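You operate a simulated robot arm through the tools that you are given. There is no shell and no other tool.

You are at the controls of a simulated robot arm. One attempt, no reset.

## Task
Release the emergency stop, reset, and bring slide A home.
Fine: use the screen keys; home means slide out and its red pin up.

Only the result counts: the job must be done as asked and must still hold three seconds after the hand-in. Knocking over, shifting, dropping, spilling or breaking anything else fails it.

## Robot
A 7-joint arm with a two-finger parallel gripper, fixed in place. Base frame: the origin is at the foot of the arm, x ahead of it, y to its left, z up. Units: m, degrees, N and s.
Its first joint turns from -132.0 to 132.0 degrees. Payload 3.91 kg.
Tool frame: the origin (TCP) lies between the finger pads and is the grasp point; the fingertips stand 0.03 m ahead of it; z points along the fingers, y is the line along which they close. The gripper opens to 0.11 m. The fingers are 0.02 m wide and 0.01 m thick; the gripper's body (0.048 by 0.112 m) begins 0.055 m behind the TCP.
Orientation is told as [roll, pitch, yaw] about the base's x, y, z axes, in that order, counted from this pose: with the fingers straight down and closing along the base's y, the tool's x points along the base's -x, its y along +y and its z along -z.

## Interface
- The arm moves only by the tool move_arm. Its argument "series" is a list that holds one entry, the list of rows, each a list of 7 numbers: the gripper command, from -1 (shut) to 1 (fully open), values between in proportion, then the shift along the base's x, y, z in m, then the turn, a rotation vector about the base's x, y, z in degrees. In form: [[[grip, x, y, z, wx, wy, wz], ...]]. A call has 1 to 20 rows; each row is the pose to reach, as a shift and turn from the pose commanded when the call began. A row lasts 0.2 s, in which the tool goes at most 0.05 m and 8.6 degrees; a call with a longer step from one row to the next is refused whole, and so is a gripper value outside its range. A pose out of reach is approached as far as the arm can. The call stops where the force on the tool passes 40 N (or 10 N more than at its start, if that is more) or the arm is blocked; 0.2 s more then pass. The fingers move at their own pace (about 0.108 m/s each) and stop on an object; they squeeze with about 22 N. The grip force told is the motor's: it shows also when the fingers shut on nothing. Time passes only in rows, and 0.2 s behind the last, so rows that repeat a pose let the fingers close. The reply holds the time, the measured pose of the TCP, the force on the tool along the base axes, the opening and the grip force, in the units named above and with some noise, with the torque about the TCP (base axes, N m) and any sound that the robot's microphone picked up.
- Cameras (640 x 400 px; columns grow to the right, rows downward): "scene" is fixed at [0.0497, -0.4999, 1.1843]; the picture's right is [0.46, -0.89, 0.00], its down [-0.45, -0.24, -0.86] and it looks along [0.76, 0.40, -0.51] (base axes); focal length 315 px, centre (320, 200). "wrist" rides on the gripper at [0.072, 0.017, -0.103] in the tool frame; the picture's right is [-0.23, 0.97, 0.00], its down [-0.76, -0.18, -0.62] and it looks along [-0.61, -0.14, 0.78] (tool axes); focal length 222 px, centre (320, 200). There is no depth. A picture from a camera that has moved, and an enlarged one, comes with that camera's place and axes in the base frame and with its lens.
- capture(camera): a new picture of that camera. It takes no simulated time.
- enlarge(camera, box): a new picture of the part [left, top, right, bottom] of that camera's present view, enlarged. It takes no simulated time.
- finish_job(): hands the job in; it is judged then, once.

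Places have to be worked out from the pictures, the camera data and where the tool is seen. Open the gripper and draw the arm clear of the work before you hand the job in, unless the task says otherwise.

The tools are called after "Request:" as a command line: name --argument value ..., lists and objects as JSON in quotes. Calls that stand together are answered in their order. move_arm: Moves the arm, as the interface text tells. Its arguments: {"type":"object","properties":{"series":{"type":"array","items":{"type":"array","items":{"type":"array","items":{"type":"number"}}}}},"required":["series"]} The other tools are called the same way: capture (camera) takes a picture; enlarge (camera, box) takes an enlarged picture of a part of a camera's view; finish_job () hands the job in.

At the start:

```text
time: 0.0
tool_pos: [0.6471, -0.046, 0.8951]
tcp_rot: [0.0, 0.0, 0.0]
force: [0.3, 0.9, -0.4]
torque: [-0.02, 0.0, -0.03]
width: 0.11
finger_force: 0.1
```

scene: 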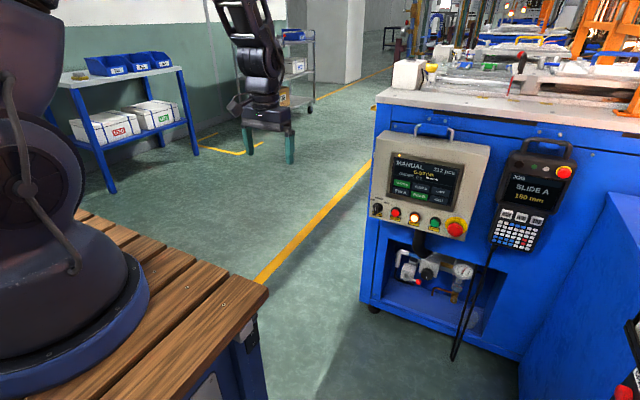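
wrist: 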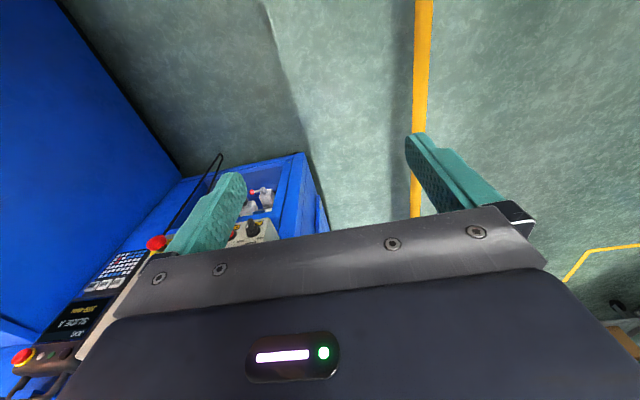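

I'll begin by looking closer at the operator panel, the pendant and the machine top.

Request:
enlarge --camera "scene" --box '[360, 120, 500, 250]'

Request:
enlarge --camera "scene" --box '[480, 130, 590, 260]'

Request:
enlarge --camera "scene" --box '[370, 20, 640, 140]'

Request:
enlarge --camera "scene" --box '[360, 230, 500, 330]'

Request:
enlarge --camera "scene" --box '[560, 280, 640, 400]'

```text
3.08 times, centred on (430, 185) of scene
camera zoom: at [0.0497, -0.4999, 1.1843], right [0.46, -0.89, 0.0], down [-0.45, -0.24, -0.86], along [0.76, 0.4, -0.51], focal length 970 px, centre (-18, 246)
```

zoom: 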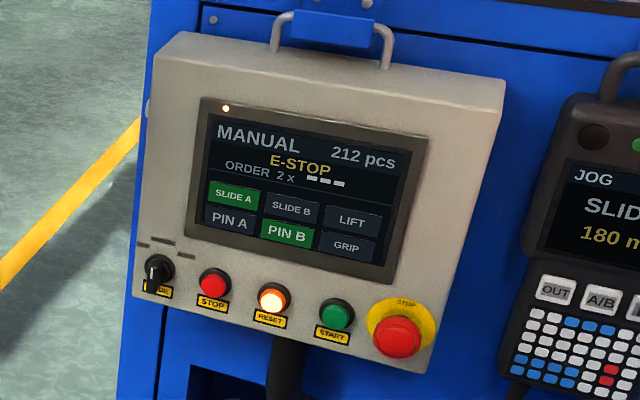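

```text
3.08 times, centred on (535, 195) of scene
camera zoom: at [0.0497, -0.4999, 1.1843], right [0.46, -0.89, 0.0], down [-0.45, -0.24, -0.86], along [0.76, 0.4, -0.51], focal length 970 px, centre (-342, 215)
```

zoom: 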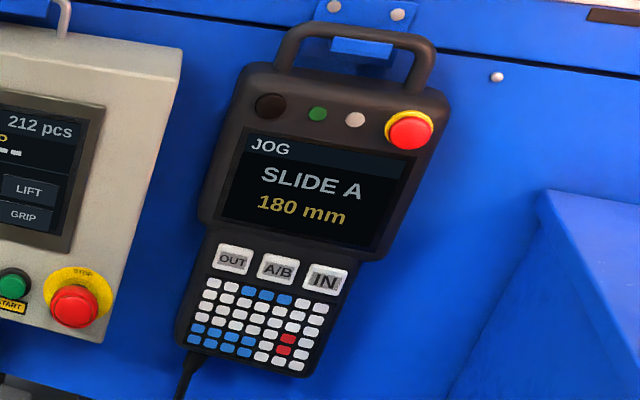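

```text
2.37 times, centred on (505, 80) of scene
camera zoom: at [0.0497, -0.4999, 1.1843], right [0.46, -0.89, 0.0], down [-0.45, -0.24, -0.86], along [0.76, 0.4, -0.51], focal length 748 px, centre (-118, 484)
```

zoom: 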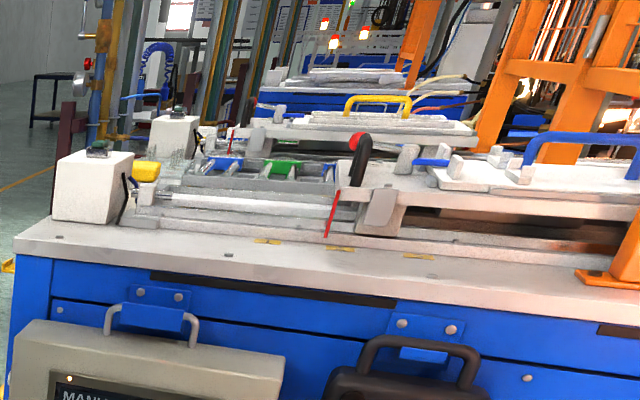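

```text
4.00 times, centred on (430, 280) of scene
camera zoom: at [0.0497, -0.4999, 1.1843], right [0.46, -0.89, 0.0], down [-0.45, -0.24, -0.86], along [0.76, 0.4, -0.51], focal length 1262 px, centre (-120, -120)
```

zoom: 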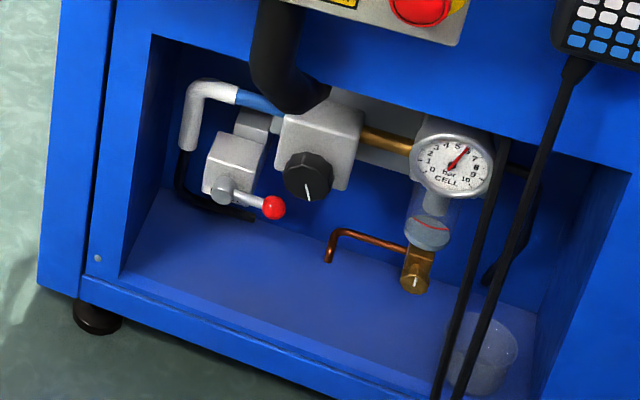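

```text
3.33 times, centred on (600, 340) of scene
camera zoom: at [0.0497, -0.4999, 1.1843], right [0.46, -0.89, 0.0], down [-0.45, -0.24, -0.86], along [0.76, 0.4, -0.51], focal length 1051 px, centre (-613, -267)
```

zoom: 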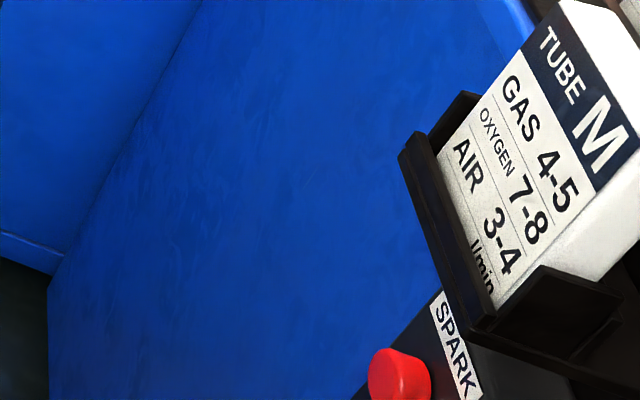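

The box shows MANUAL / E-STOP, and there are two mushroom stops, one on the box and one on the pendant. I'll look closer at both of them, and at the slides and pins on the machine top.

Request:
enlarge --camera "scene" --box '[430, 205, 480, 245]'

Request:
enlarge --camera "scene" --box '[540, 155, 590, 190]'

Request:
enlarge --camera "scene" --box '[470, 60, 570, 130]'

Request:
enlarge --camera "scene" --box '[385, 50, 485, 110]'

Request:
enlarge --camera "scene" --box '[365, 190, 425, 230]'

Request:
enlarge --camera "wrist" --box '[0, 150, 300, 400]'

```text
10.00 times, centred on (455, 225) of scene
camera zoom: at [0.0497, -0.4999, 1.1843], right [0.46, -0.89, 0.0], down [-0.45, -0.24, -0.86], along [0.76, 0.4, -0.51], focal length 3154 px, centre (-1030, -50)
```

zoom: 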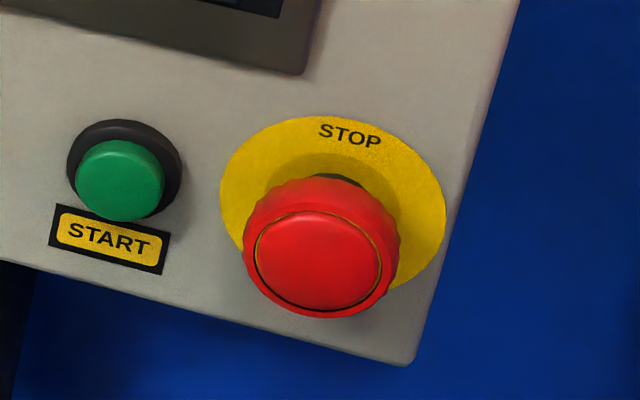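

```text
11.43 times, centred on (565, 172) of scene
camera zoom: at [0.0497, -0.4999, 1.1843], right [0.46, -0.89, 0.0], down [-0.45, -0.24, -0.86], along [0.76, 0.4, -0.51], focal length 3604 px, centre (-2480, 514)
```

zoom: 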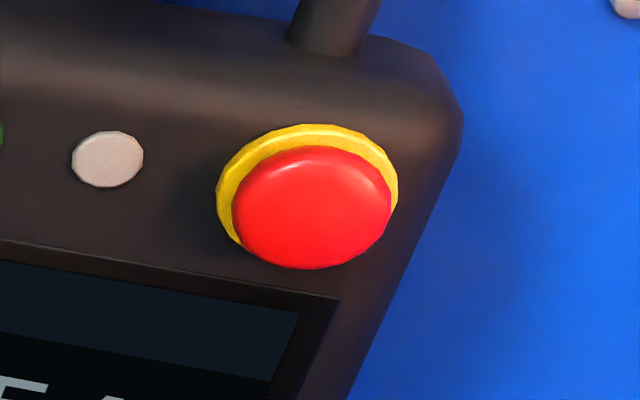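

```text
5.71 times, centred on (520, 95) of scene
camera zoom: at [0.0497, -0.4999, 1.1843], right [0.46, -0.89, 0.0], down [-0.45, -0.24, -0.86], along [0.76, 0.4, -0.51], focal length 1802 px, centre (-823, 800)
```

zoom: 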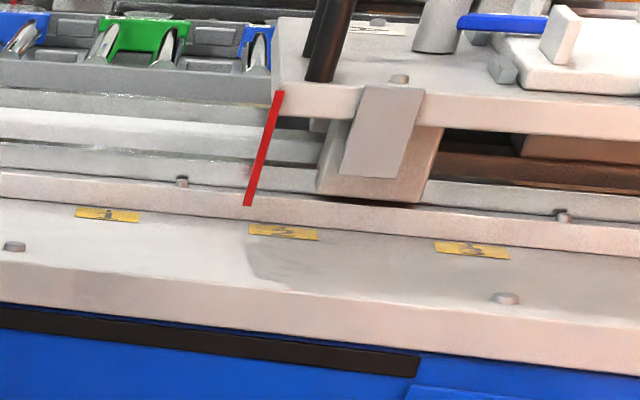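

```text
6.40 times, centred on (435, 80) of scene
camera zoom: at [0.0497, -0.4999, 1.1843], right [0.46, -0.89, 0.0], down [-0.45, -0.24, -0.86], along [0.76, 0.4, -0.51], focal length 2018 px, centre (-416, 968)
```

zoom: 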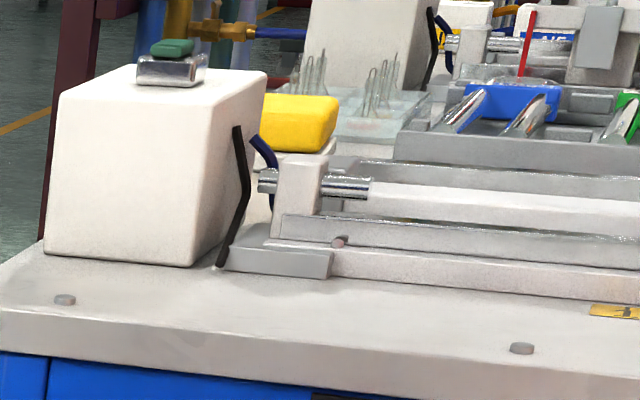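

```text
10.00 times, centred on (395, 210) of scene
camera zoom: at [0.0497, -0.4999, 1.1843], right [0.46, -0.89, 0.0], down [-0.45, -0.24, -0.86], along [0.76, 0.4, -0.51], focal length 3154 px, centre (-430, 100)
```

zoom: 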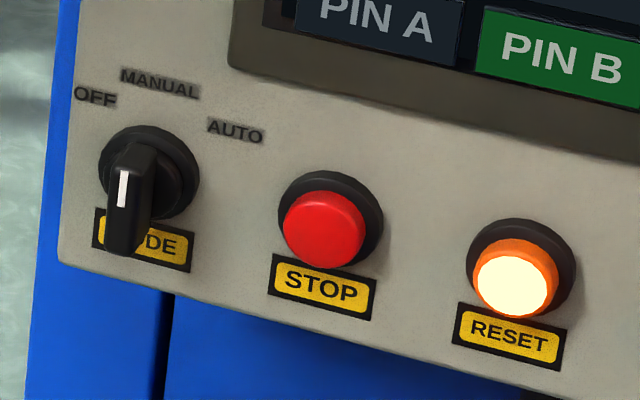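

```text
1.60 times, centred on (150, 275) of wrist
camera zoom: at [0.5743, -0.0295, 0.9988], right [0.23, 0.97, 0.0], down [0.76, -0.18, 0.62], along [0.61, -0.14, -0.78], focal length 355 px, centre (592, 80)
```

zoom: 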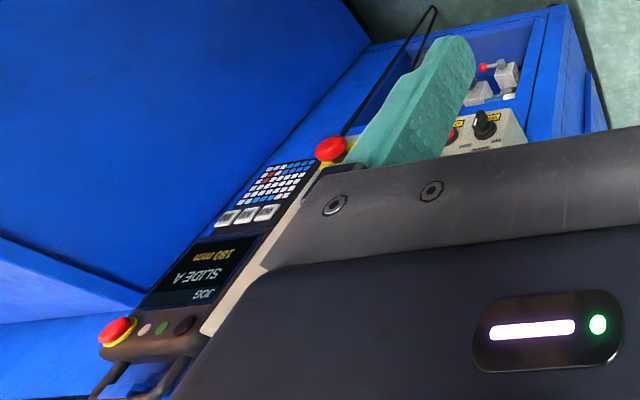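

Reading the panel: the selector points to MANUAL, the RESET lamp is lit, and SLIDE A and PIN B are green. Triangulating puts the box's mushroom stop near (0.89, -0.505, 0.646), and the panel looks near vertical at x≈0.91. I'll turn the tool to point along +x while staying well back from the panel.

Request:
move_arm --series '[[[1, 0, -0.03, -0.01, 0, -8.2, 0], [1, 0, -0.06, -0.02, 0, -16.4, 0], [1, 0, -0.09, -0.03, 0, -24.6, 0], [1, 0, -0.12, -0.04, 0, -32.8, 0], [1, 0, -0.15, -0.05, 0, -41, 0], [1, 0, -0.18, -0.06, 0, -49.2, 0], [1, 0, -0.21, -0.07, 0, -57.4, 0], [1, 0, -0.24, -0.08, 0, -65.6, 0], [1, 0, -0.27, -0.09, 0, -73.8, 0], [1, 0, -0.3, -0.1, 0, -82, 0], [1, 0, -0.33, -0.12, 0, -90, 0], [1, 0, -0.33, -0.12, 0, -90, 0]]]'

```text
time: 2.6
tool_pos: [0.6447, -0.3753, 0.7766]
tcp_rot: [169.3, -89.9, -169.3]
force: [-0.2, 0.4, 0.2]
torque: [-0.05, 0.0, -0.01]
width: 0.1098
finger_force: 0.1
```

The tool now points along +x. I'll check the view from both cameras.

Request:
capture --camera "scene"

Request:
capture --camera "wrist"

```text
taken
```

scene: 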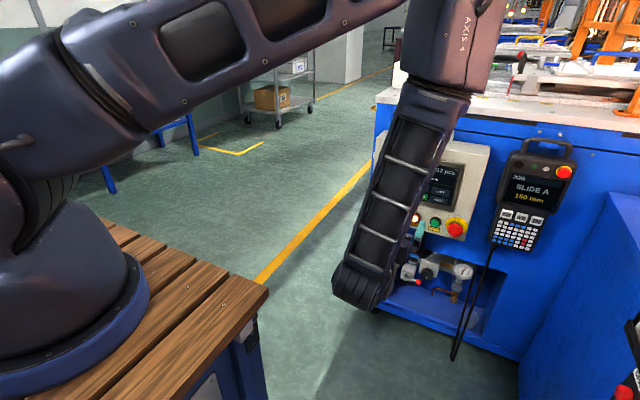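

```text
taken
camera wrist: at [0.5418, -0.3588, 0.7036], right [0.0, 0.97, 0.23], down [-0.62, -0.18, 0.76], along [0.78, -0.14, 0.61], focal length 222 px, centre (320, 200)
```

wrist: 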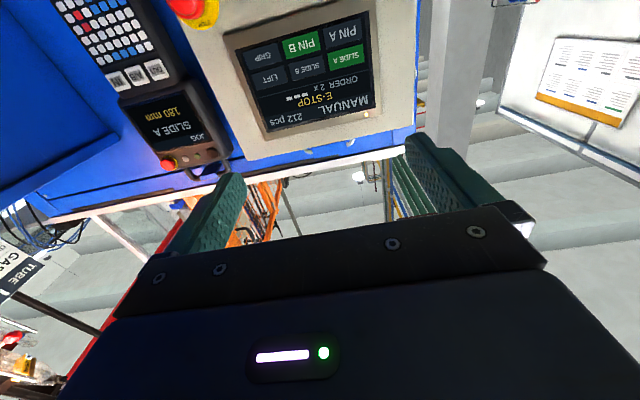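

The panel is clear in the wrist view, though upside down. Combining both views gives SLIDE A at about (0.895, -0.331, 0.749) and PIN A at about (0.90, -0.328, 0.719). Next I move in front of the mushroom stop, still back from it, to refine its position.

Request:
move_arm --series '[[[1, 0.01, -0.03, -0.03, 0, 0, 0], [1, 0.03, -0.06, -0.06, 0, 0, 0], [1, 0.05, -0.09, -0.09, 0, 0, 0], [1, 0.07, -0.13, -0.13, 0, 0, 0], [1, 0.07, -0.13, -0.13, 0, 0, 0]]]'

Request:
capture --camera "wrist"

Request:
capture --camera "scene"

```text
refused: row 4 steps farther than a row can; nothing moved
```

```text
taken
camera wrist: at [0.5418, -0.3588, 0.7036], right [0.0, 0.97, 0.23], down [-0.62, -0.18, 0.76], along [0.78, -0.14, 0.61], focal length 222 px, centre (320, 200)
```

wrist: 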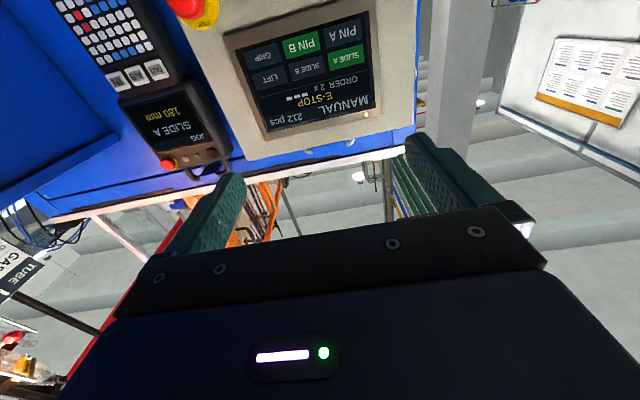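

```text
taken
```

scene: 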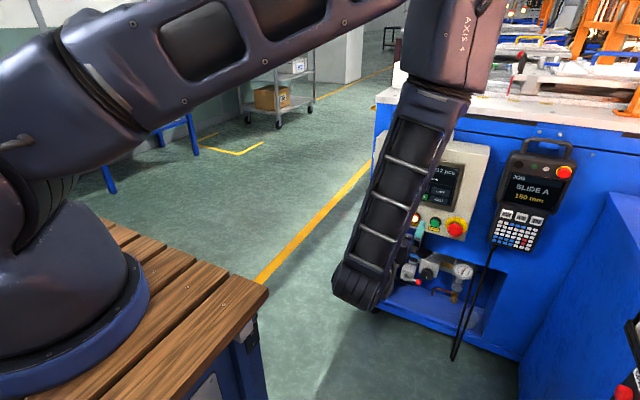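

The call was refused because the last step was too long. I'll make the same move with smaller steps.

Request:
move_arm --series '[[[1, 0.01, -0.026, -0.026, 0, 0, 0], [1, 0.02, -0.052, -0.052, 0, 0, 0], [1, 0.03, -0.078, -0.078, 0, 0, 0], [1, 0.045, -0.104, -0.104, 0, 0, 0], [1, 0.06, -0.13, -0.13, 0, 0, 0], [1, 0.06, -0.13, -0.13, 0, 0, 0]]]'

Request:
capture --camera "wrist"

Request:
capture --camera "scene"

```text
time: 4.0
tool_pos: [0.708, -0.5064, 0.6448]
tcp_rot: [60.3, -90.0, -60.3]
force: [-0.1, -0.5, -0.4]
torque: [0.01, -0.02, -0.03]
width: 0.11
finger_force: 0.2
```

```text
taken
camera wrist: at [0.6038, -0.4905, 0.5716], right [0.0, 0.97, 0.23], down [-0.62, -0.18, 0.76], along [0.78, -0.14, 0.61], focal length 222 px, centre (320, 200)
```

wrist: 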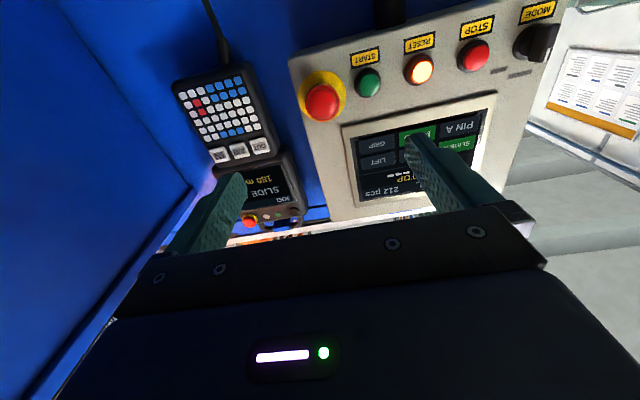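

```text
taken
```

scene: 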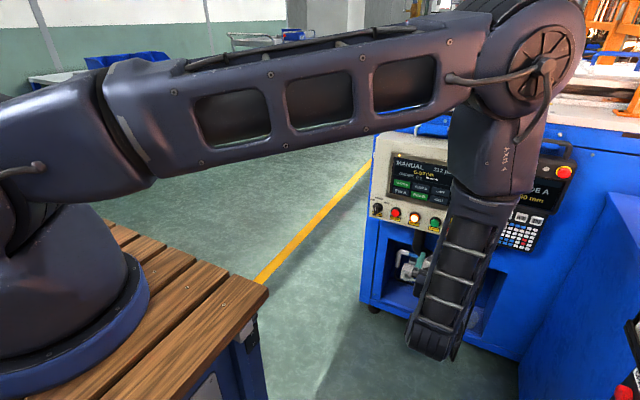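

Both views put the mushroom face at about (0.880, -0.505, 0.644), and the tool is already in line with it. I'll narrow the fingers to about 6 cm, pre-turn -40° about x, and advance most of the way.

Request:
move_arm --series '[[[0.09, 0.01, 0, 0, -8, 0, 0], [0.09, 0.02, 0, 0, -16, 0, 0], [0.09, 0.03, 0, 0, -24, 0, 0], [0.09, 0.04, 0, 0, -32, 0, 0], [0.09, 0.06, 0, 0, -40, 0, 0], [0.09, 0.08, 0, 0, -40, 0, 0], [0.09, 0.1, 0, 0, -40, 0, 0], [0.09, 0.11, 0, 0, -40, 0, 0]]]'

Request:
capture --camera "wrist"

Request:
capture --camera "scene"

```text
time: 5.8
tool_pos: [0.8169, -0.5082, 0.6467]
tcp_rot: [-90.0, -50.1, 90.0]
force: [0.3, 0.1, 0.3]
torque: [0.03, -0.01, -0.04]
width: 0.0599
finger_force: 0.0
```

```text
taken
camera wrist: at [0.7129, -0.5418, 0.5794], right [0.0, 0.89, -0.45], down [-0.62, 0.35, 0.7], along [0.78, 0.28, 0.56], focal length 222 px, centre (320, 200)
```

wrist: 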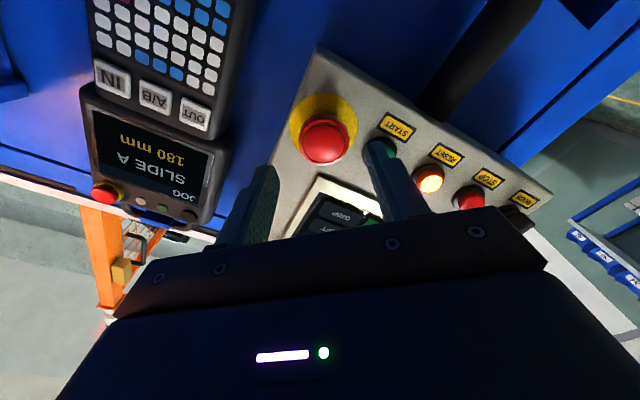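

```text
taken
```

scene: 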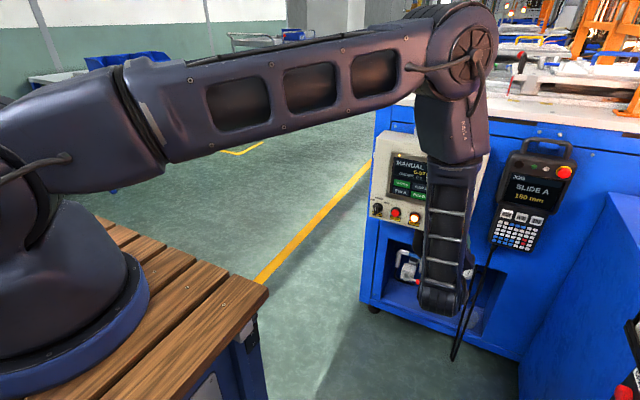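

The new wrist picture confirms the mushroom at about (0.88, -0.5055, 0.645). The fingers straddle it, so I advance slowly until the pads surround the rim and then close.

Request:
move_arm --series '[[[0.09, 0.01, 0.001, -0.001, 0, 0, 0], [0.09, 0.02, 0.001, -0.001, 0, 0, 0], [0.09, 0.03, 0.001, -0.001, 0, 0, 0], [0.09, 0.038, 0.001, -0.001, 0, 0, 0], [0.09, 0.044, 0.001, -0.001, 0, 0, 0], [0.09, 0.044, 0.001, -0.001, 0, 0, 0]]]'

Request:
capture --camera "wrist"

```text
time: 7.2
tool_pos: [0.8607, -0.5056, 0.6453]
tcp_rot: [-90.0, -50.0, 90.0]
force: [0.5, 1.0, -0.5]
torque: [-0.01, -0.02, 0.0]
width: 0.06
finger_force: 0.0
```

```text
taken
camera wrist: at [0.7572, -0.5399, 0.5787], right [0.0, 0.89, -0.45], down [-0.62, 0.35, 0.7], along [0.78, 0.28, 0.56], focal length 222 px, centre (320, 200)
```

wrist: 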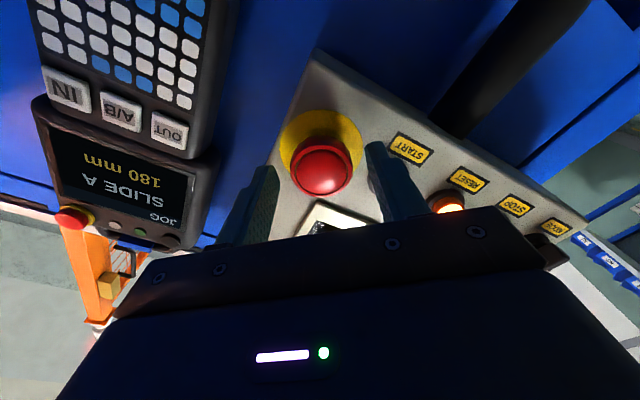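

The mushroom sits between the two fingertips. I close on it.

Request:
move_arm --series '[[[-0.5, 0, 0, 0, 0, 0, 0], [-0.5, 0, 0, 0, 0, 0, 0], [-0.5, 0, 0, 0, 0, 0, 0]]]'

Request:
enlarge --camera "wrist" --box '[200, 80, 480, 255]'

```text
time: 8.0
tool_pos: [0.8603, -0.5054, 0.6459]
tcp_rot: [-89.9, -50.1, 90.0]
force: [0.3, 7.4, -5.6]
torque: [-0.01, -0.09, 0.03]
width: 0.0404
finger_force: 44.9
```

```text
2.29 times, centred on (340, 168) of wrist
camera zoom: at [0.7572, -0.5393, 0.5784], right [0.0, 0.89, -0.45], down [-0.62, 0.35, 0.7], along [0.78, 0.28, 0.56], focal length 508 px, centre (274, 274)
```

zoom: 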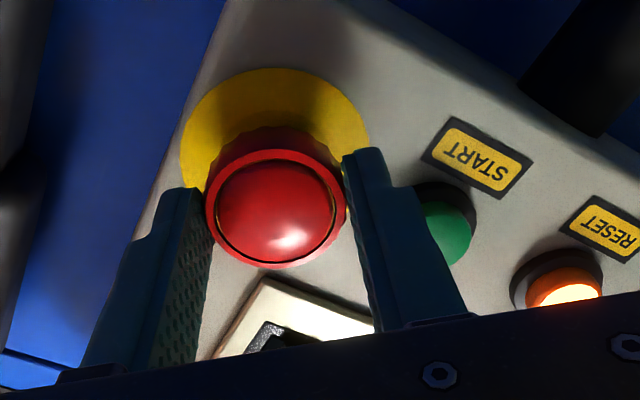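

The mushroom is gripped at about 40 mm. I twist it clockwise as seen from the front, which is +x, in steps.

Request:
move_arm --series '[[[-0.5, 0, 0, 0, 7, 0, 0], [-0.5, 0, 0, 0, 14, 0, 0], [-0.5, 0, 0, 0, 21, 0, 0], [-0.5, 0, 0, 0, 28, 0, 0], [-0.5, 0, 0, 0, 35, 0, 0]]]'

Request:
enlarge --camera "wrist" --box '[200, 80, 480, 255]'

Request:
enlarge --camera "scene" --box '[360, 120, 500, 250]'

```text
time: 9.2
tool_pos: [0.8598, -0.5047, 0.6441]
tcp_rot: [-90.1, -85.3, 89.9]
force: [0.2, 13.6, -4.1]
torque: [-0.06, 0.42, 0.14]
width: 0.0407
finger_force: 45.6
```

```text
2.29 times, centred on (340, 168) of wrist
camera zoom: at [0.7572, -0.4944, 0.5708], right [0.0, 0.99, 0.14], down [-0.62, -0.11, 0.77], along [0.78, -0.09, 0.62], focal length 508 px, centre (274, 274)
```

zoom: 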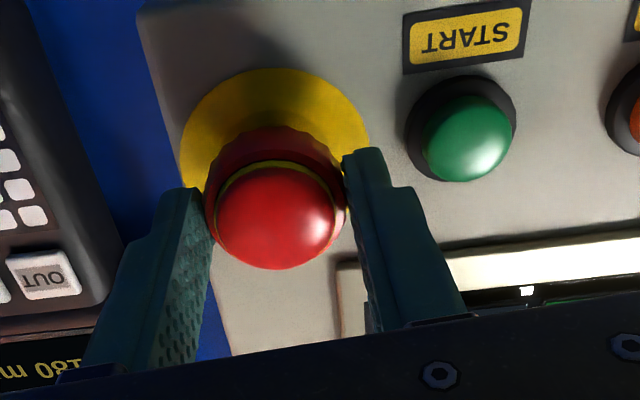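

```text
3.08 times, centred on (430, 185) of scene
camera zoom: at [0.0497, -0.4999, 1.1843], right [0.46, -0.89, 0.0], down [-0.45, -0.24, -0.86], along [0.76, 0.4, -0.51], focal length 970 px, centre (-18, 246)
```

zoom: 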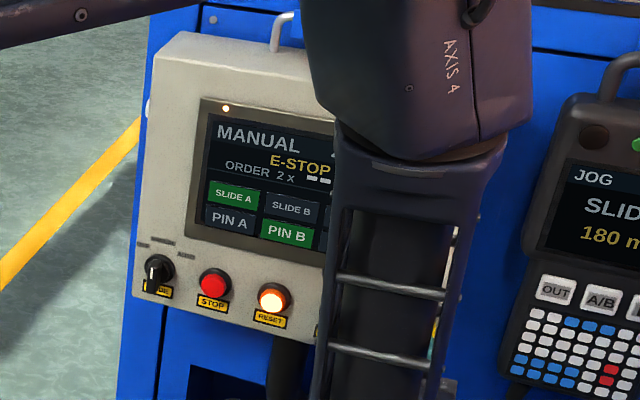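

The cap inside the rim now stands further out than before, but the screen still shows E-STOP. I twist further to be sure.

Request:
move_arm --series '[[[-0.5, 0, 0, 0, 7, 0, 0], [-0.5, 0, 0, 0, 14, 0, 0], [-0.5, 0, 0, 0, 21, 0, 0], [-0.5, 0, 0, 0, 28, 0, 0], [-0.5, 0, 0, 0, 35, 0, 0]]]'

Request:
enlarge --camera "wrist" --box '[200, 80, 480, 255]'

Request:
enlarge --camera "scene" --box '[360, 120, 500, 250]'

```text
time: 10.4
tool_pos: [0.8618, -0.5037, 0.646]
tcp_rot: [90.1, -59.8, -90.1]
force: [-3.4, 23.0, 6.2]
torque: [-0.33, -0.21, 0.4]
width: 0.0403
finger_force: 44.9
```

```text
2.29 times, centred on (340, 168) of wrist
camera zoom: at [0.7575, -0.4539, 0.591], right [0.0, 0.73, 0.69], down [-0.62, -0.54, 0.57], along [0.78, -0.43, 0.45], focal length 508 px, centre (274, 274)
```

zoom: 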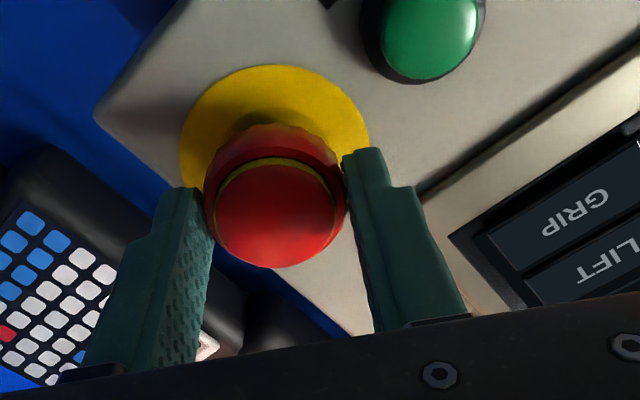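

```text
3.08 times, centred on (430, 185) of scene
camera zoom: at [0.0497, -0.4999, 1.1843], right [0.46, -0.89, 0.0], down [-0.45, -0.24, -0.86], along [0.76, 0.4, -0.51], focal length 970 px, centre (-18, 246)
```

zoom: 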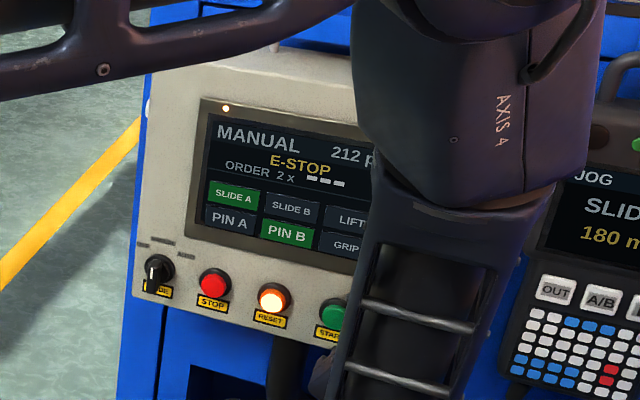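

The cap is visibly popped out and the twist now meets resistance, so the stop looks released. I open the fingers and back straight off.

Request:
move_arm --series '[[[0.09, 0, 0, 0, 0, 0, 0], [0.09, 0, 0, 0, 0, 0, 0], [0.09, -0.02, 0, 0, 0, 0, 0], [0.09, -0.05, 0, 0, 0, 0, 0], [0.09, -0.08, 0, 0, -8, 0, 0], [0.09, -0.11, 0, 0, -16, 0, 0], [0.09, -0.13, 0, 0, -24, 0, 0], [0.09, -0.14, 0, 0, -30, 0, 0], [0.09, -0.14, 0, 0, -30, 0, 0]]]'

Request:
capture --camera "wrist"

Request:
enlarge --camera "scene" --box '[360, 120, 500, 250]'

```text
time: 12.4
tool_pos: [0.7198, -0.5039, 0.6447]
tcp_rot: [-83.0, -89.8, 83.1]
force: [-0.7, 0.1, 0.9]
torque: [-0.03, -0.03, 0.03]
width: 0.06
finger_force: 0.0
```

```text
taken
camera wrist: at [0.6167, -0.488, 0.5723], right [0.0, 0.97, 0.23], down [-0.62, -0.18, 0.76], along [0.78, -0.14, 0.61], focal length 222 px, centre (320, 200)
```

wrist: 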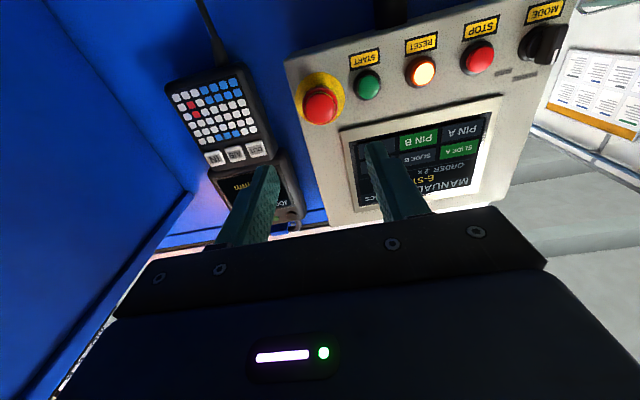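

```text
3.08 times, centred on (430, 185) of scene
camera zoom: at [0.0497, -0.4999, 1.1843], right [0.46, -0.89, 0.0], down [-0.45, -0.24, -0.86], along [0.76, 0.4, -0.51], focal length 970 px, centre (-18, 246)
```

zoom: 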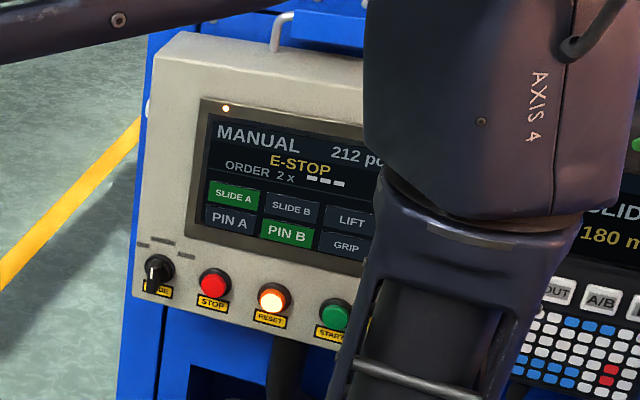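

Next is RESET, which I estimate at (0.892, -0.386, 0.641). I shut the fingers and move in front of it to refine the aim.

Request:
move_arm --series '[[[-1, 0, 0.03, 0, 0, 0, 0], [-1, 0.01, 0.06, 0, 0, 0, 0], [-1, 0.02, 0.09, -0.002, 0, 0, 0], [-1, 0.05, 0.118, -0.004, 0, 0, 0], [-1, 0.08, 0.118, -0.004, 0, 0, 0], [-1, 0.09, 0.118, -0.004, 0, 0, 0], [-1, 0.09, 0.118, -0.004, 0, 0, 0]]]'

Request:
capture --camera "wrist"

Request:
enlarge --camera "scene" --box '[360, 120, 500, 250]'

```text
time: 14.0
tool_pos: [0.8113, -0.3852, 0.6412]
tcp_rot: [61.2, -90.0, -61.2]
force: [0.5, 0.6, -0.3]
torque: [0.0, 0.02, 0.0]
width: 0.0001
finger_force: 21.9
```

```text
taken
camera wrist: at [0.7076, -0.3683, 0.5678], right [0.0, 0.97, 0.23], down [-0.62, -0.18, 0.76], along [0.78, -0.14, 0.61], focal length 222 px, centre (320, 200)
```

wrist: 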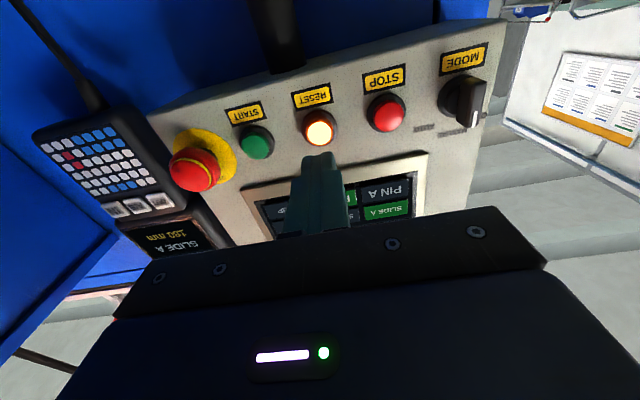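

```text
3.08 times, centred on (430, 185) of scene
camera zoom: at [0.0497, -0.4999, 1.1843], right [0.46, -0.89, 0.0], down [-0.45, -0.24, -0.86], along [0.76, 0.4, -0.51], focal length 970 px, centre (-18, 246)
```

zoom: 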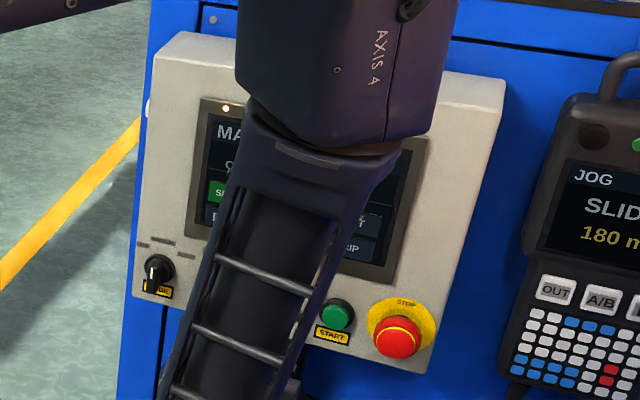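

The mushroom now shows its yellow ring, so it's released. RESET is dead ahead, with its cap around (0.888, -0.384, 0.639). I push in gently and retract.

Request:
move_arm --series '[[[-1, 0.02, 0, -0.001, 0, 0, 0], [-1, 0.035, 0, -0.001, 0, 0, 0], [-1, 0.042, 0, -0.001, 0, 0, 0], [-1, 0.046, 0, -0.001, 0, 0, 0], [-1, 0.05, 0, -0.001, 0, 0, 0]]]'

Request:
capture --camera "wrist"

```text
time: 15.2
tool_pos: [0.8619, -0.3875, 0.6398]
tcp_rot: [54.0, -89.9, -54.0]
force: [-0.3, 0.4, 0.0]
torque: [0.01, 0.02, 0.01]
width: 0.0
finger_force: 21.9
```

```text
taken
camera wrist: at [0.7577, -0.3707, 0.5664], right [0.0, 0.97, 0.23], down [-0.62, -0.18, 0.76], along [0.78, -0.14, 0.61], focal length 222 px, centre (320, 200)
```

wrist: 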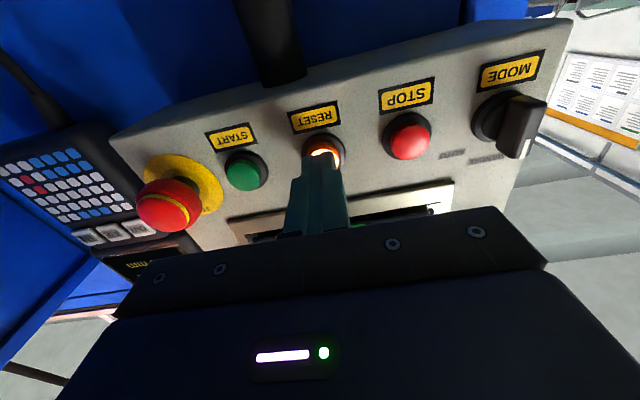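

There's no contact yet with the tip at x≈0.892, and the aim is good. I go on in small steps.

Request:
move_arm --series '[[[-1, 0.003, 0.001, 0, 0, 0, 0], [-1, 0.006, 0.001, 0, 0, 0, 0], [-1, 0.009, 0.001, 0, 0, 0, 0], [-1, 0.009, 0.001, 0, 0, 0, 0]]]'

Request:
capture --camera "wrist"

```text
time: 16.2
tool_pos: [0.8678, -0.3858, 0.6392]
tcp_rot: [22.5, -90.0, -22.5]
force: [-1.4, 0.0, -0.2]
torque: [-0.01, -0.02, 0.01]
width: 0.0
finger_force: 21.7
heard: click
```

```text
taken
camera wrist: at [0.7661, -0.3696, 0.5667], right [0.0, 0.97, 0.23], down [-0.62, -0.18, 0.76], along [0.78, -0.14, 0.61], focal length 222 px, centre (320, 200)
```

wrist: 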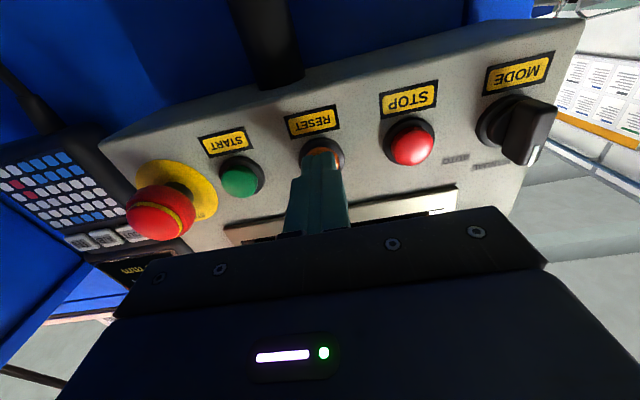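

I heard a click and the RESET lamp went out. I retract, step aside, and look at the screen and the machine.

Request:
move_arm --series '[[[-1, -0.03, 0, 0, 0, 0, 0], [-1, -0.07, 0, 0, 0, 0, 0], [-1, -0.11, 0, 0.01, 0, 0, 0], [-1, -0.14, 0.01, 0.03, 0, 0, 0], [-1, -0.16, 0.02, 0.06, 0, 0, 0], [-1, -0.16, 0.02, 0.06, 0, 0, 0]]]'

Request:
capture --camera "wrist"

Request:
capture --camera "scene"

Request:
enlarge --camera "wrist" --box '[220, 0, 460, 150]'

```text
time: 17.6
tool_pos: [0.7079, -0.3686, 0.699]
tcp_rot: [-177.9, -90.0, 177.9]
force: [0.5, 0.2, 0.2]
torque: [0.0, -0.03, 0.0]
width: 0.0002
finger_force: 21.4
```

```text
taken
camera wrist: at [0.6039, -0.3518, 0.6273], right [0.0, 0.97, 0.23], down [-0.62, -0.18, 0.76], along [0.78, -0.14, 0.61], focal length 222 px, centre (320, 200)
```

wrist: 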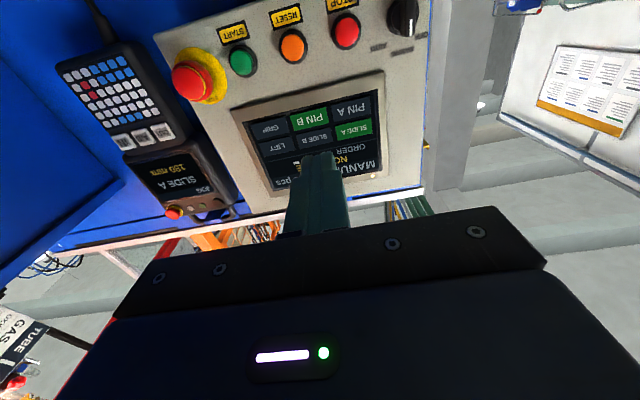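

```text
taken
```

scene: 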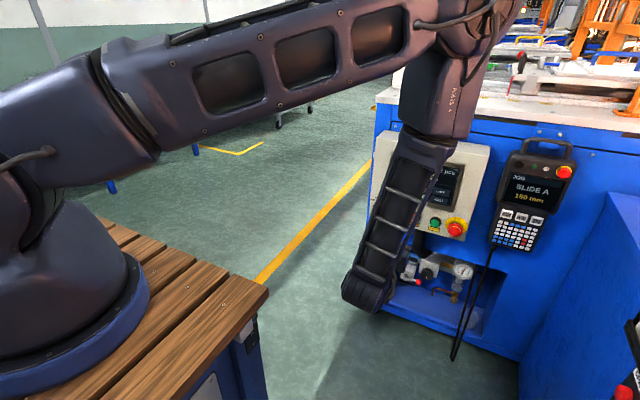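

```text
2.67 times, centred on (340, 75) of wrist
camera zoom: at [0.6039, -0.3518, 0.6273], right [0.0, 0.97, 0.23], down [-0.62, -0.18, 0.76], along [0.78, -0.14, 0.61], focal length 592 px, centre (267, 533)
```

zoom: 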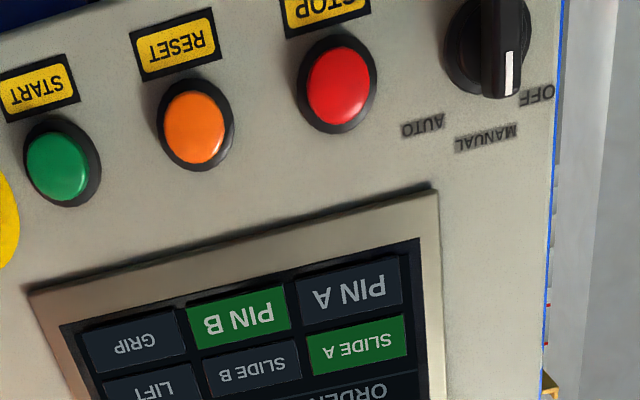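

E-STOP is gone, but the status line now starts with "NO…" and is hidden by the fingers. I move sideways to read it.

Request:
move_arm --series '[[[-1, 0, 0.04, 0, 0, 0, 0], [-1, -0.02, 0.08, 0, 0, 0, 0], [-1, -0.04, 0.12, 0, 0, 0, 0], [-1, -0.04, 0.16, 0, 0, 0, 0], [-1, -0.04, 0.2, 0, 0, 0, 0], [-1, -0.04, 0.2, 0, 0, 0, 0]]]'

Request:
capture --camera "wrist"

Request:
enlarge --camera "scene" --box '[360, 120, 500, 250]'

Request:
enlarge --camera "scene" --box '[370, 20, 640, 140]'

Request:
enlarge --camera "scene" --box '[360, 230, 500, 330]'

```text
time: 19.0
tool_pos: [0.6656, -0.1664, 0.7004]
tcp_rot: [88.6, -89.9, -88.6]
force: [-1.0, -0.2, 0.4]
torque: [0.02, 0.0, 0.01]
width: 0.0
finger_force: 22.1
```

```text
taken
camera wrist: at [0.5631, -0.1502, 0.6272], right [0.0, 0.97, 0.23], down [-0.62, -0.18, 0.76], along [0.78, -0.14, 0.61], focal length 222 px, centre (320, 200)
```

wrist: 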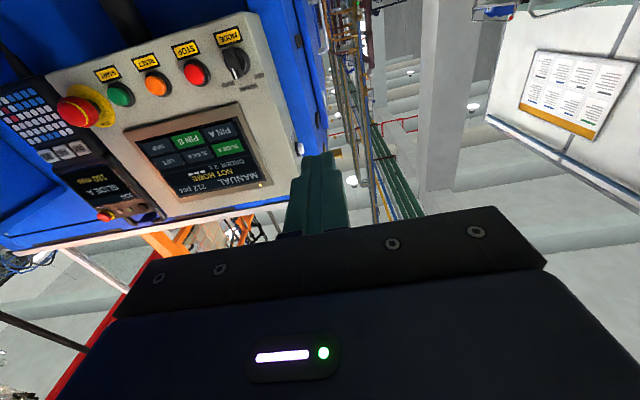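

```text
3.08 times, centred on (430, 185) of scene
camera zoom: at [0.0497, -0.4999, 1.1843], right [0.46, -0.89, 0.0], down [-0.45, -0.24, -0.86], along [0.76, 0.4, -0.51], focal length 970 px, centre (-18, 246)
```

zoom: 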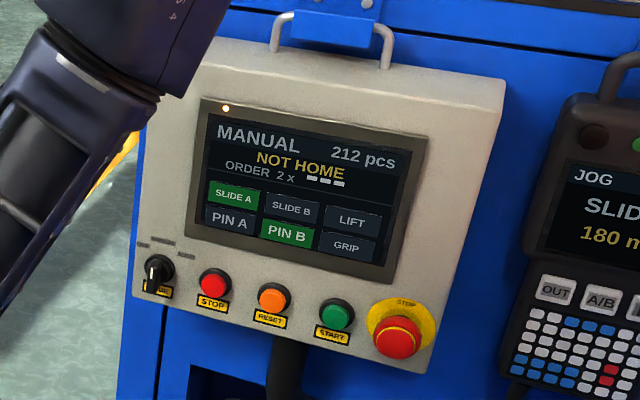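

```text
2.37 times, centred on (505, 80) of scene
camera zoom: at [0.0497, -0.4999, 1.1843], right [0.46, -0.89, 0.0], down [-0.45, -0.24, -0.86], along [0.76, 0.4, -0.51], focal length 748 px, centre (-118, 484)
```

zoom: 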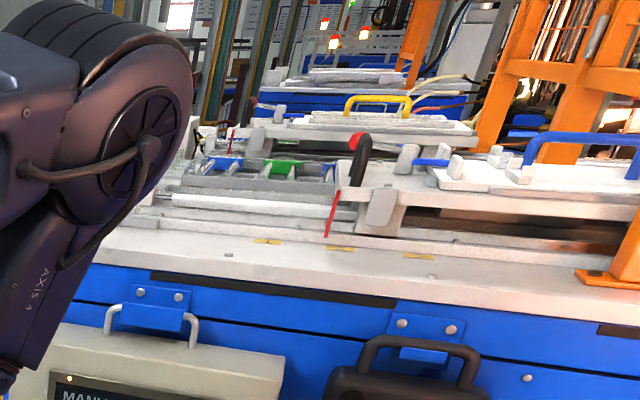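

```text
4.00 times, centred on (430, 280) of scene
camera zoom: at [0.0497, -0.4999, 1.1843], right [0.46, -0.89, 0.0], down [-0.45, -0.24, -0.86], along [0.76, 0.4, -0.51], focal length 1262 px, centre (-120, -120)
```

zoom: 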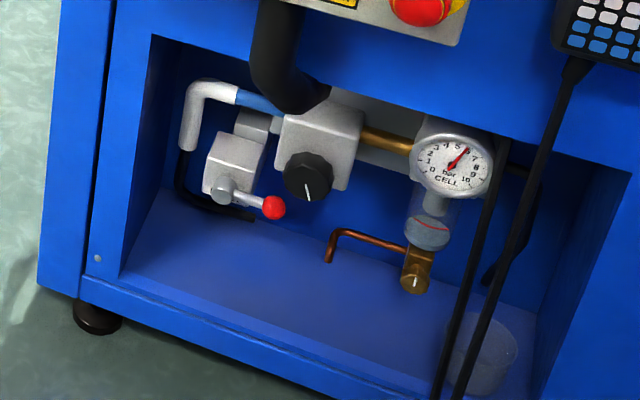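

The status now reads "NOT HOME", so the reset worked. Slide B (SLIDE B unlit, PIN B lit) looks like the home pattern. Before pressing keys I want to see the slides and pins from above, to learn which comes first, so I raise the arm and tilt the tool down.

Request:
move_arm --series '[[[-1, 0, -0.01, 0.045, 0, 0, 0], [-1, 0, -0.02, 0.09, 0, 5, 0], [-1, 0, -0.03, 0.135, 0, 13, 0], [-1, 0, -0.04, 0.18, 0, 21, 0], [-1, 0, -0.05, 0.225, 0, 29, 0], [-1, 0, -0.06, 0.27, 0, 37, 0], [-1, 0, -0.07, 0.315, 0, 45, 0], [-1, 0, -0.08, 0.36, 0, 53, 0], [-1, 0, -0.09, 0.405, 0, 61, 0], [-1, 0, -0.1, 0.45, 0, 67, 0], [-1, 0, -0.12, 0.49, 0, 70, 0], [-1, 0, -0.14, 0.53, 0, 70, 0], [-1, 0, -0.14, 0.53, 0, 70, 0]]]'

Request:
capture --camera "wrist"

Request:
capture --camera "scene"

```text
time: 22.0
tool_pos: [0.5133, -0.532, 1.1929]
tcp_rot: [2.3, -17.1, -28.0]
force: [0.7, 0.4, 0.7]
torque: [-0.04, 0.03, 0.0]
width: 0.0
finger_force: 21.7
out of reach, approached as far as the arm can: row 4, 5, 8, 10, 11
stopped in row 13: the arm was blocked; the commanded pose is now the measured one
```

```text
taken
camera wrist: at [0.4311, -0.4752, 1.2713], right [0.64, 0.76, 0.1], down [0.39, -0.44, 0.81], along [0.66, -0.48, -0.58], focal length 222 px, centre (320, 200)
```

wrist: 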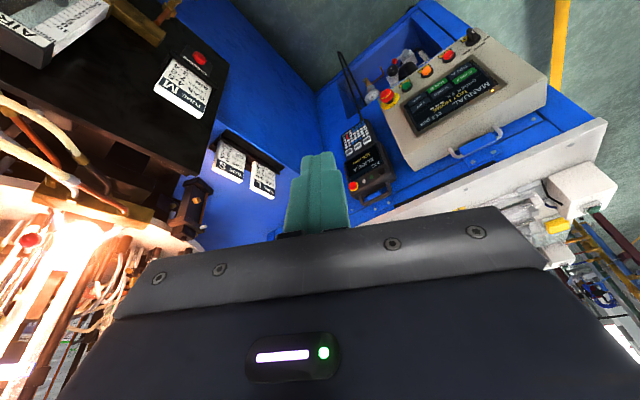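

```text
taken
```

scene: 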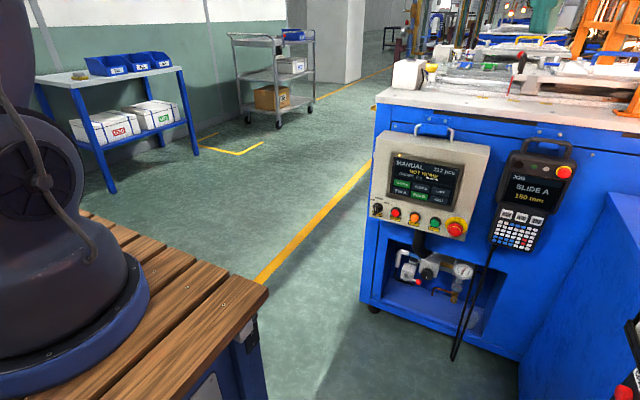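

The arm stopped short at about (0.51, -0.53, 1.19) because that pose was out of reach, with no contact force. The scene camera now has a clear view, so I enlarge the slides.

Request:
enlarge --camera "scene" --box '[380, 40, 480, 102]'

Request:
enlarge --camera "scene" --box '[460, 40, 560, 102]'

Request:
enlarge --camera "scene" --box '[540, 40, 640, 120]'

Request:
enlarge --camera "wrist" --box '[480, 120, 640, 320]'

Request:
enlarge --camera "wrist" --box '[140, 40, 320, 240]'

```text
6.40 times, centred on (430, 71) of scene
camera zoom: at [0.0497, -0.4999, 1.1843], right [0.46, -0.89, 0.0], down [-0.45, -0.24, -0.86], along [0.76, 0.4, -0.51], focal length 2018 px, centre (-384, 1026)
```

zoom: 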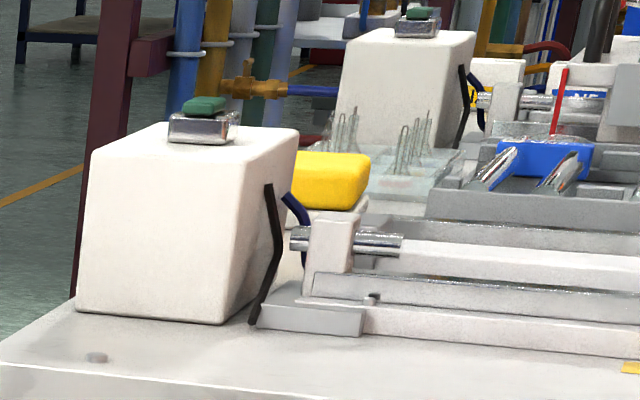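

```text
6.40 times, centred on (510, 71) of scene
camera zoom: at [0.0497, -0.4999, 1.1843], right [0.46, -0.89, 0.0], down [-0.45, -0.24, -0.86], along [0.76, 0.4, -0.51], focal length 2018 px, centre (-896, 1026)
```

zoom: 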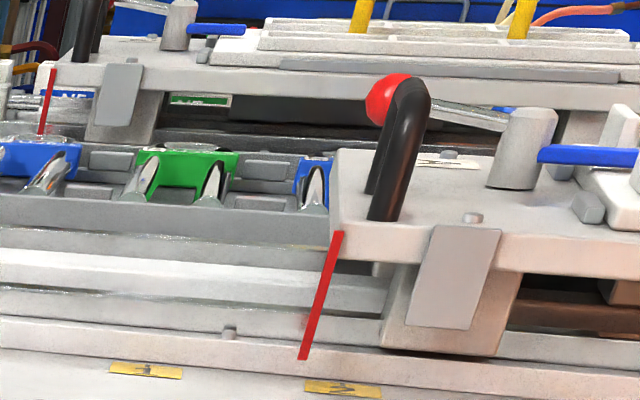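

```text
5.00 times, centred on (590, 80) of scene
camera zoom: at [0.0497, -0.4999, 1.1843], right [0.46, -0.89, 0.0], down [-0.45, -0.24, -0.86], along [0.76, 0.4, -0.51], focal length 1577 px, centre (-1030, 800)
```

zoom: 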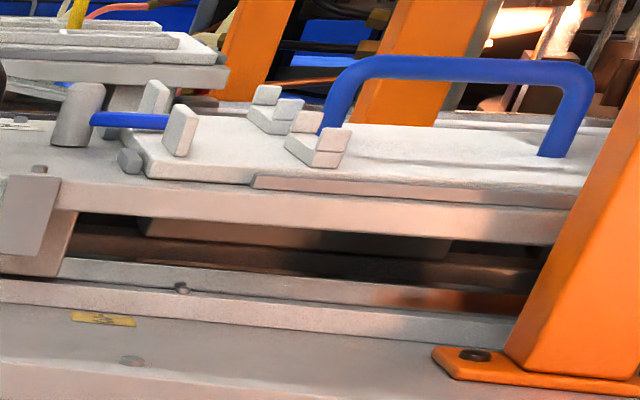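

```text
2.00 times, centred on (560, 220) of wrist
camera zoom: at [0.4311, -0.4752, 1.2713], right [0.64, 0.76, 0.1], down [0.39, -0.44, 0.81], along [0.66, -0.48, -0.58], focal length 444 px, centre (-160, 160)
```

zoom: 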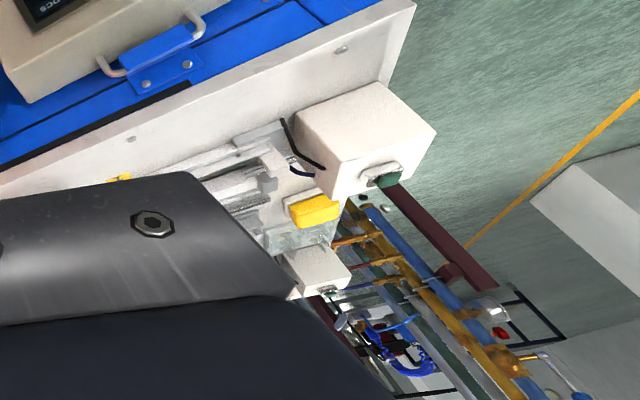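

```text
2.00 times, centred on (230, 140) of wrist
camera zoom: at [0.4311, -0.4752, 1.2713], right [0.64, 0.76, 0.1], down [0.39, -0.44, 0.81], along [0.66, -0.48, -0.58], focal length 444 px, centre (500, 320)
```

zoom: 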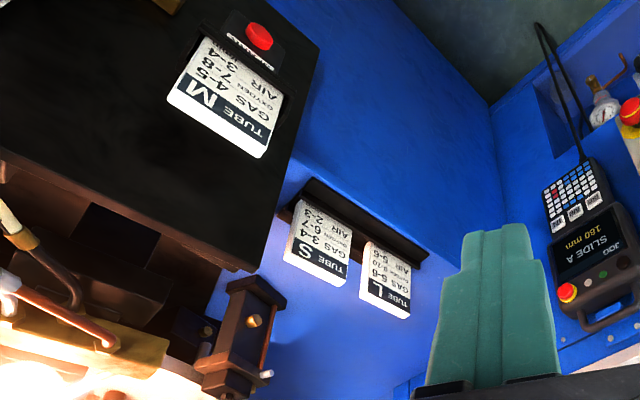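

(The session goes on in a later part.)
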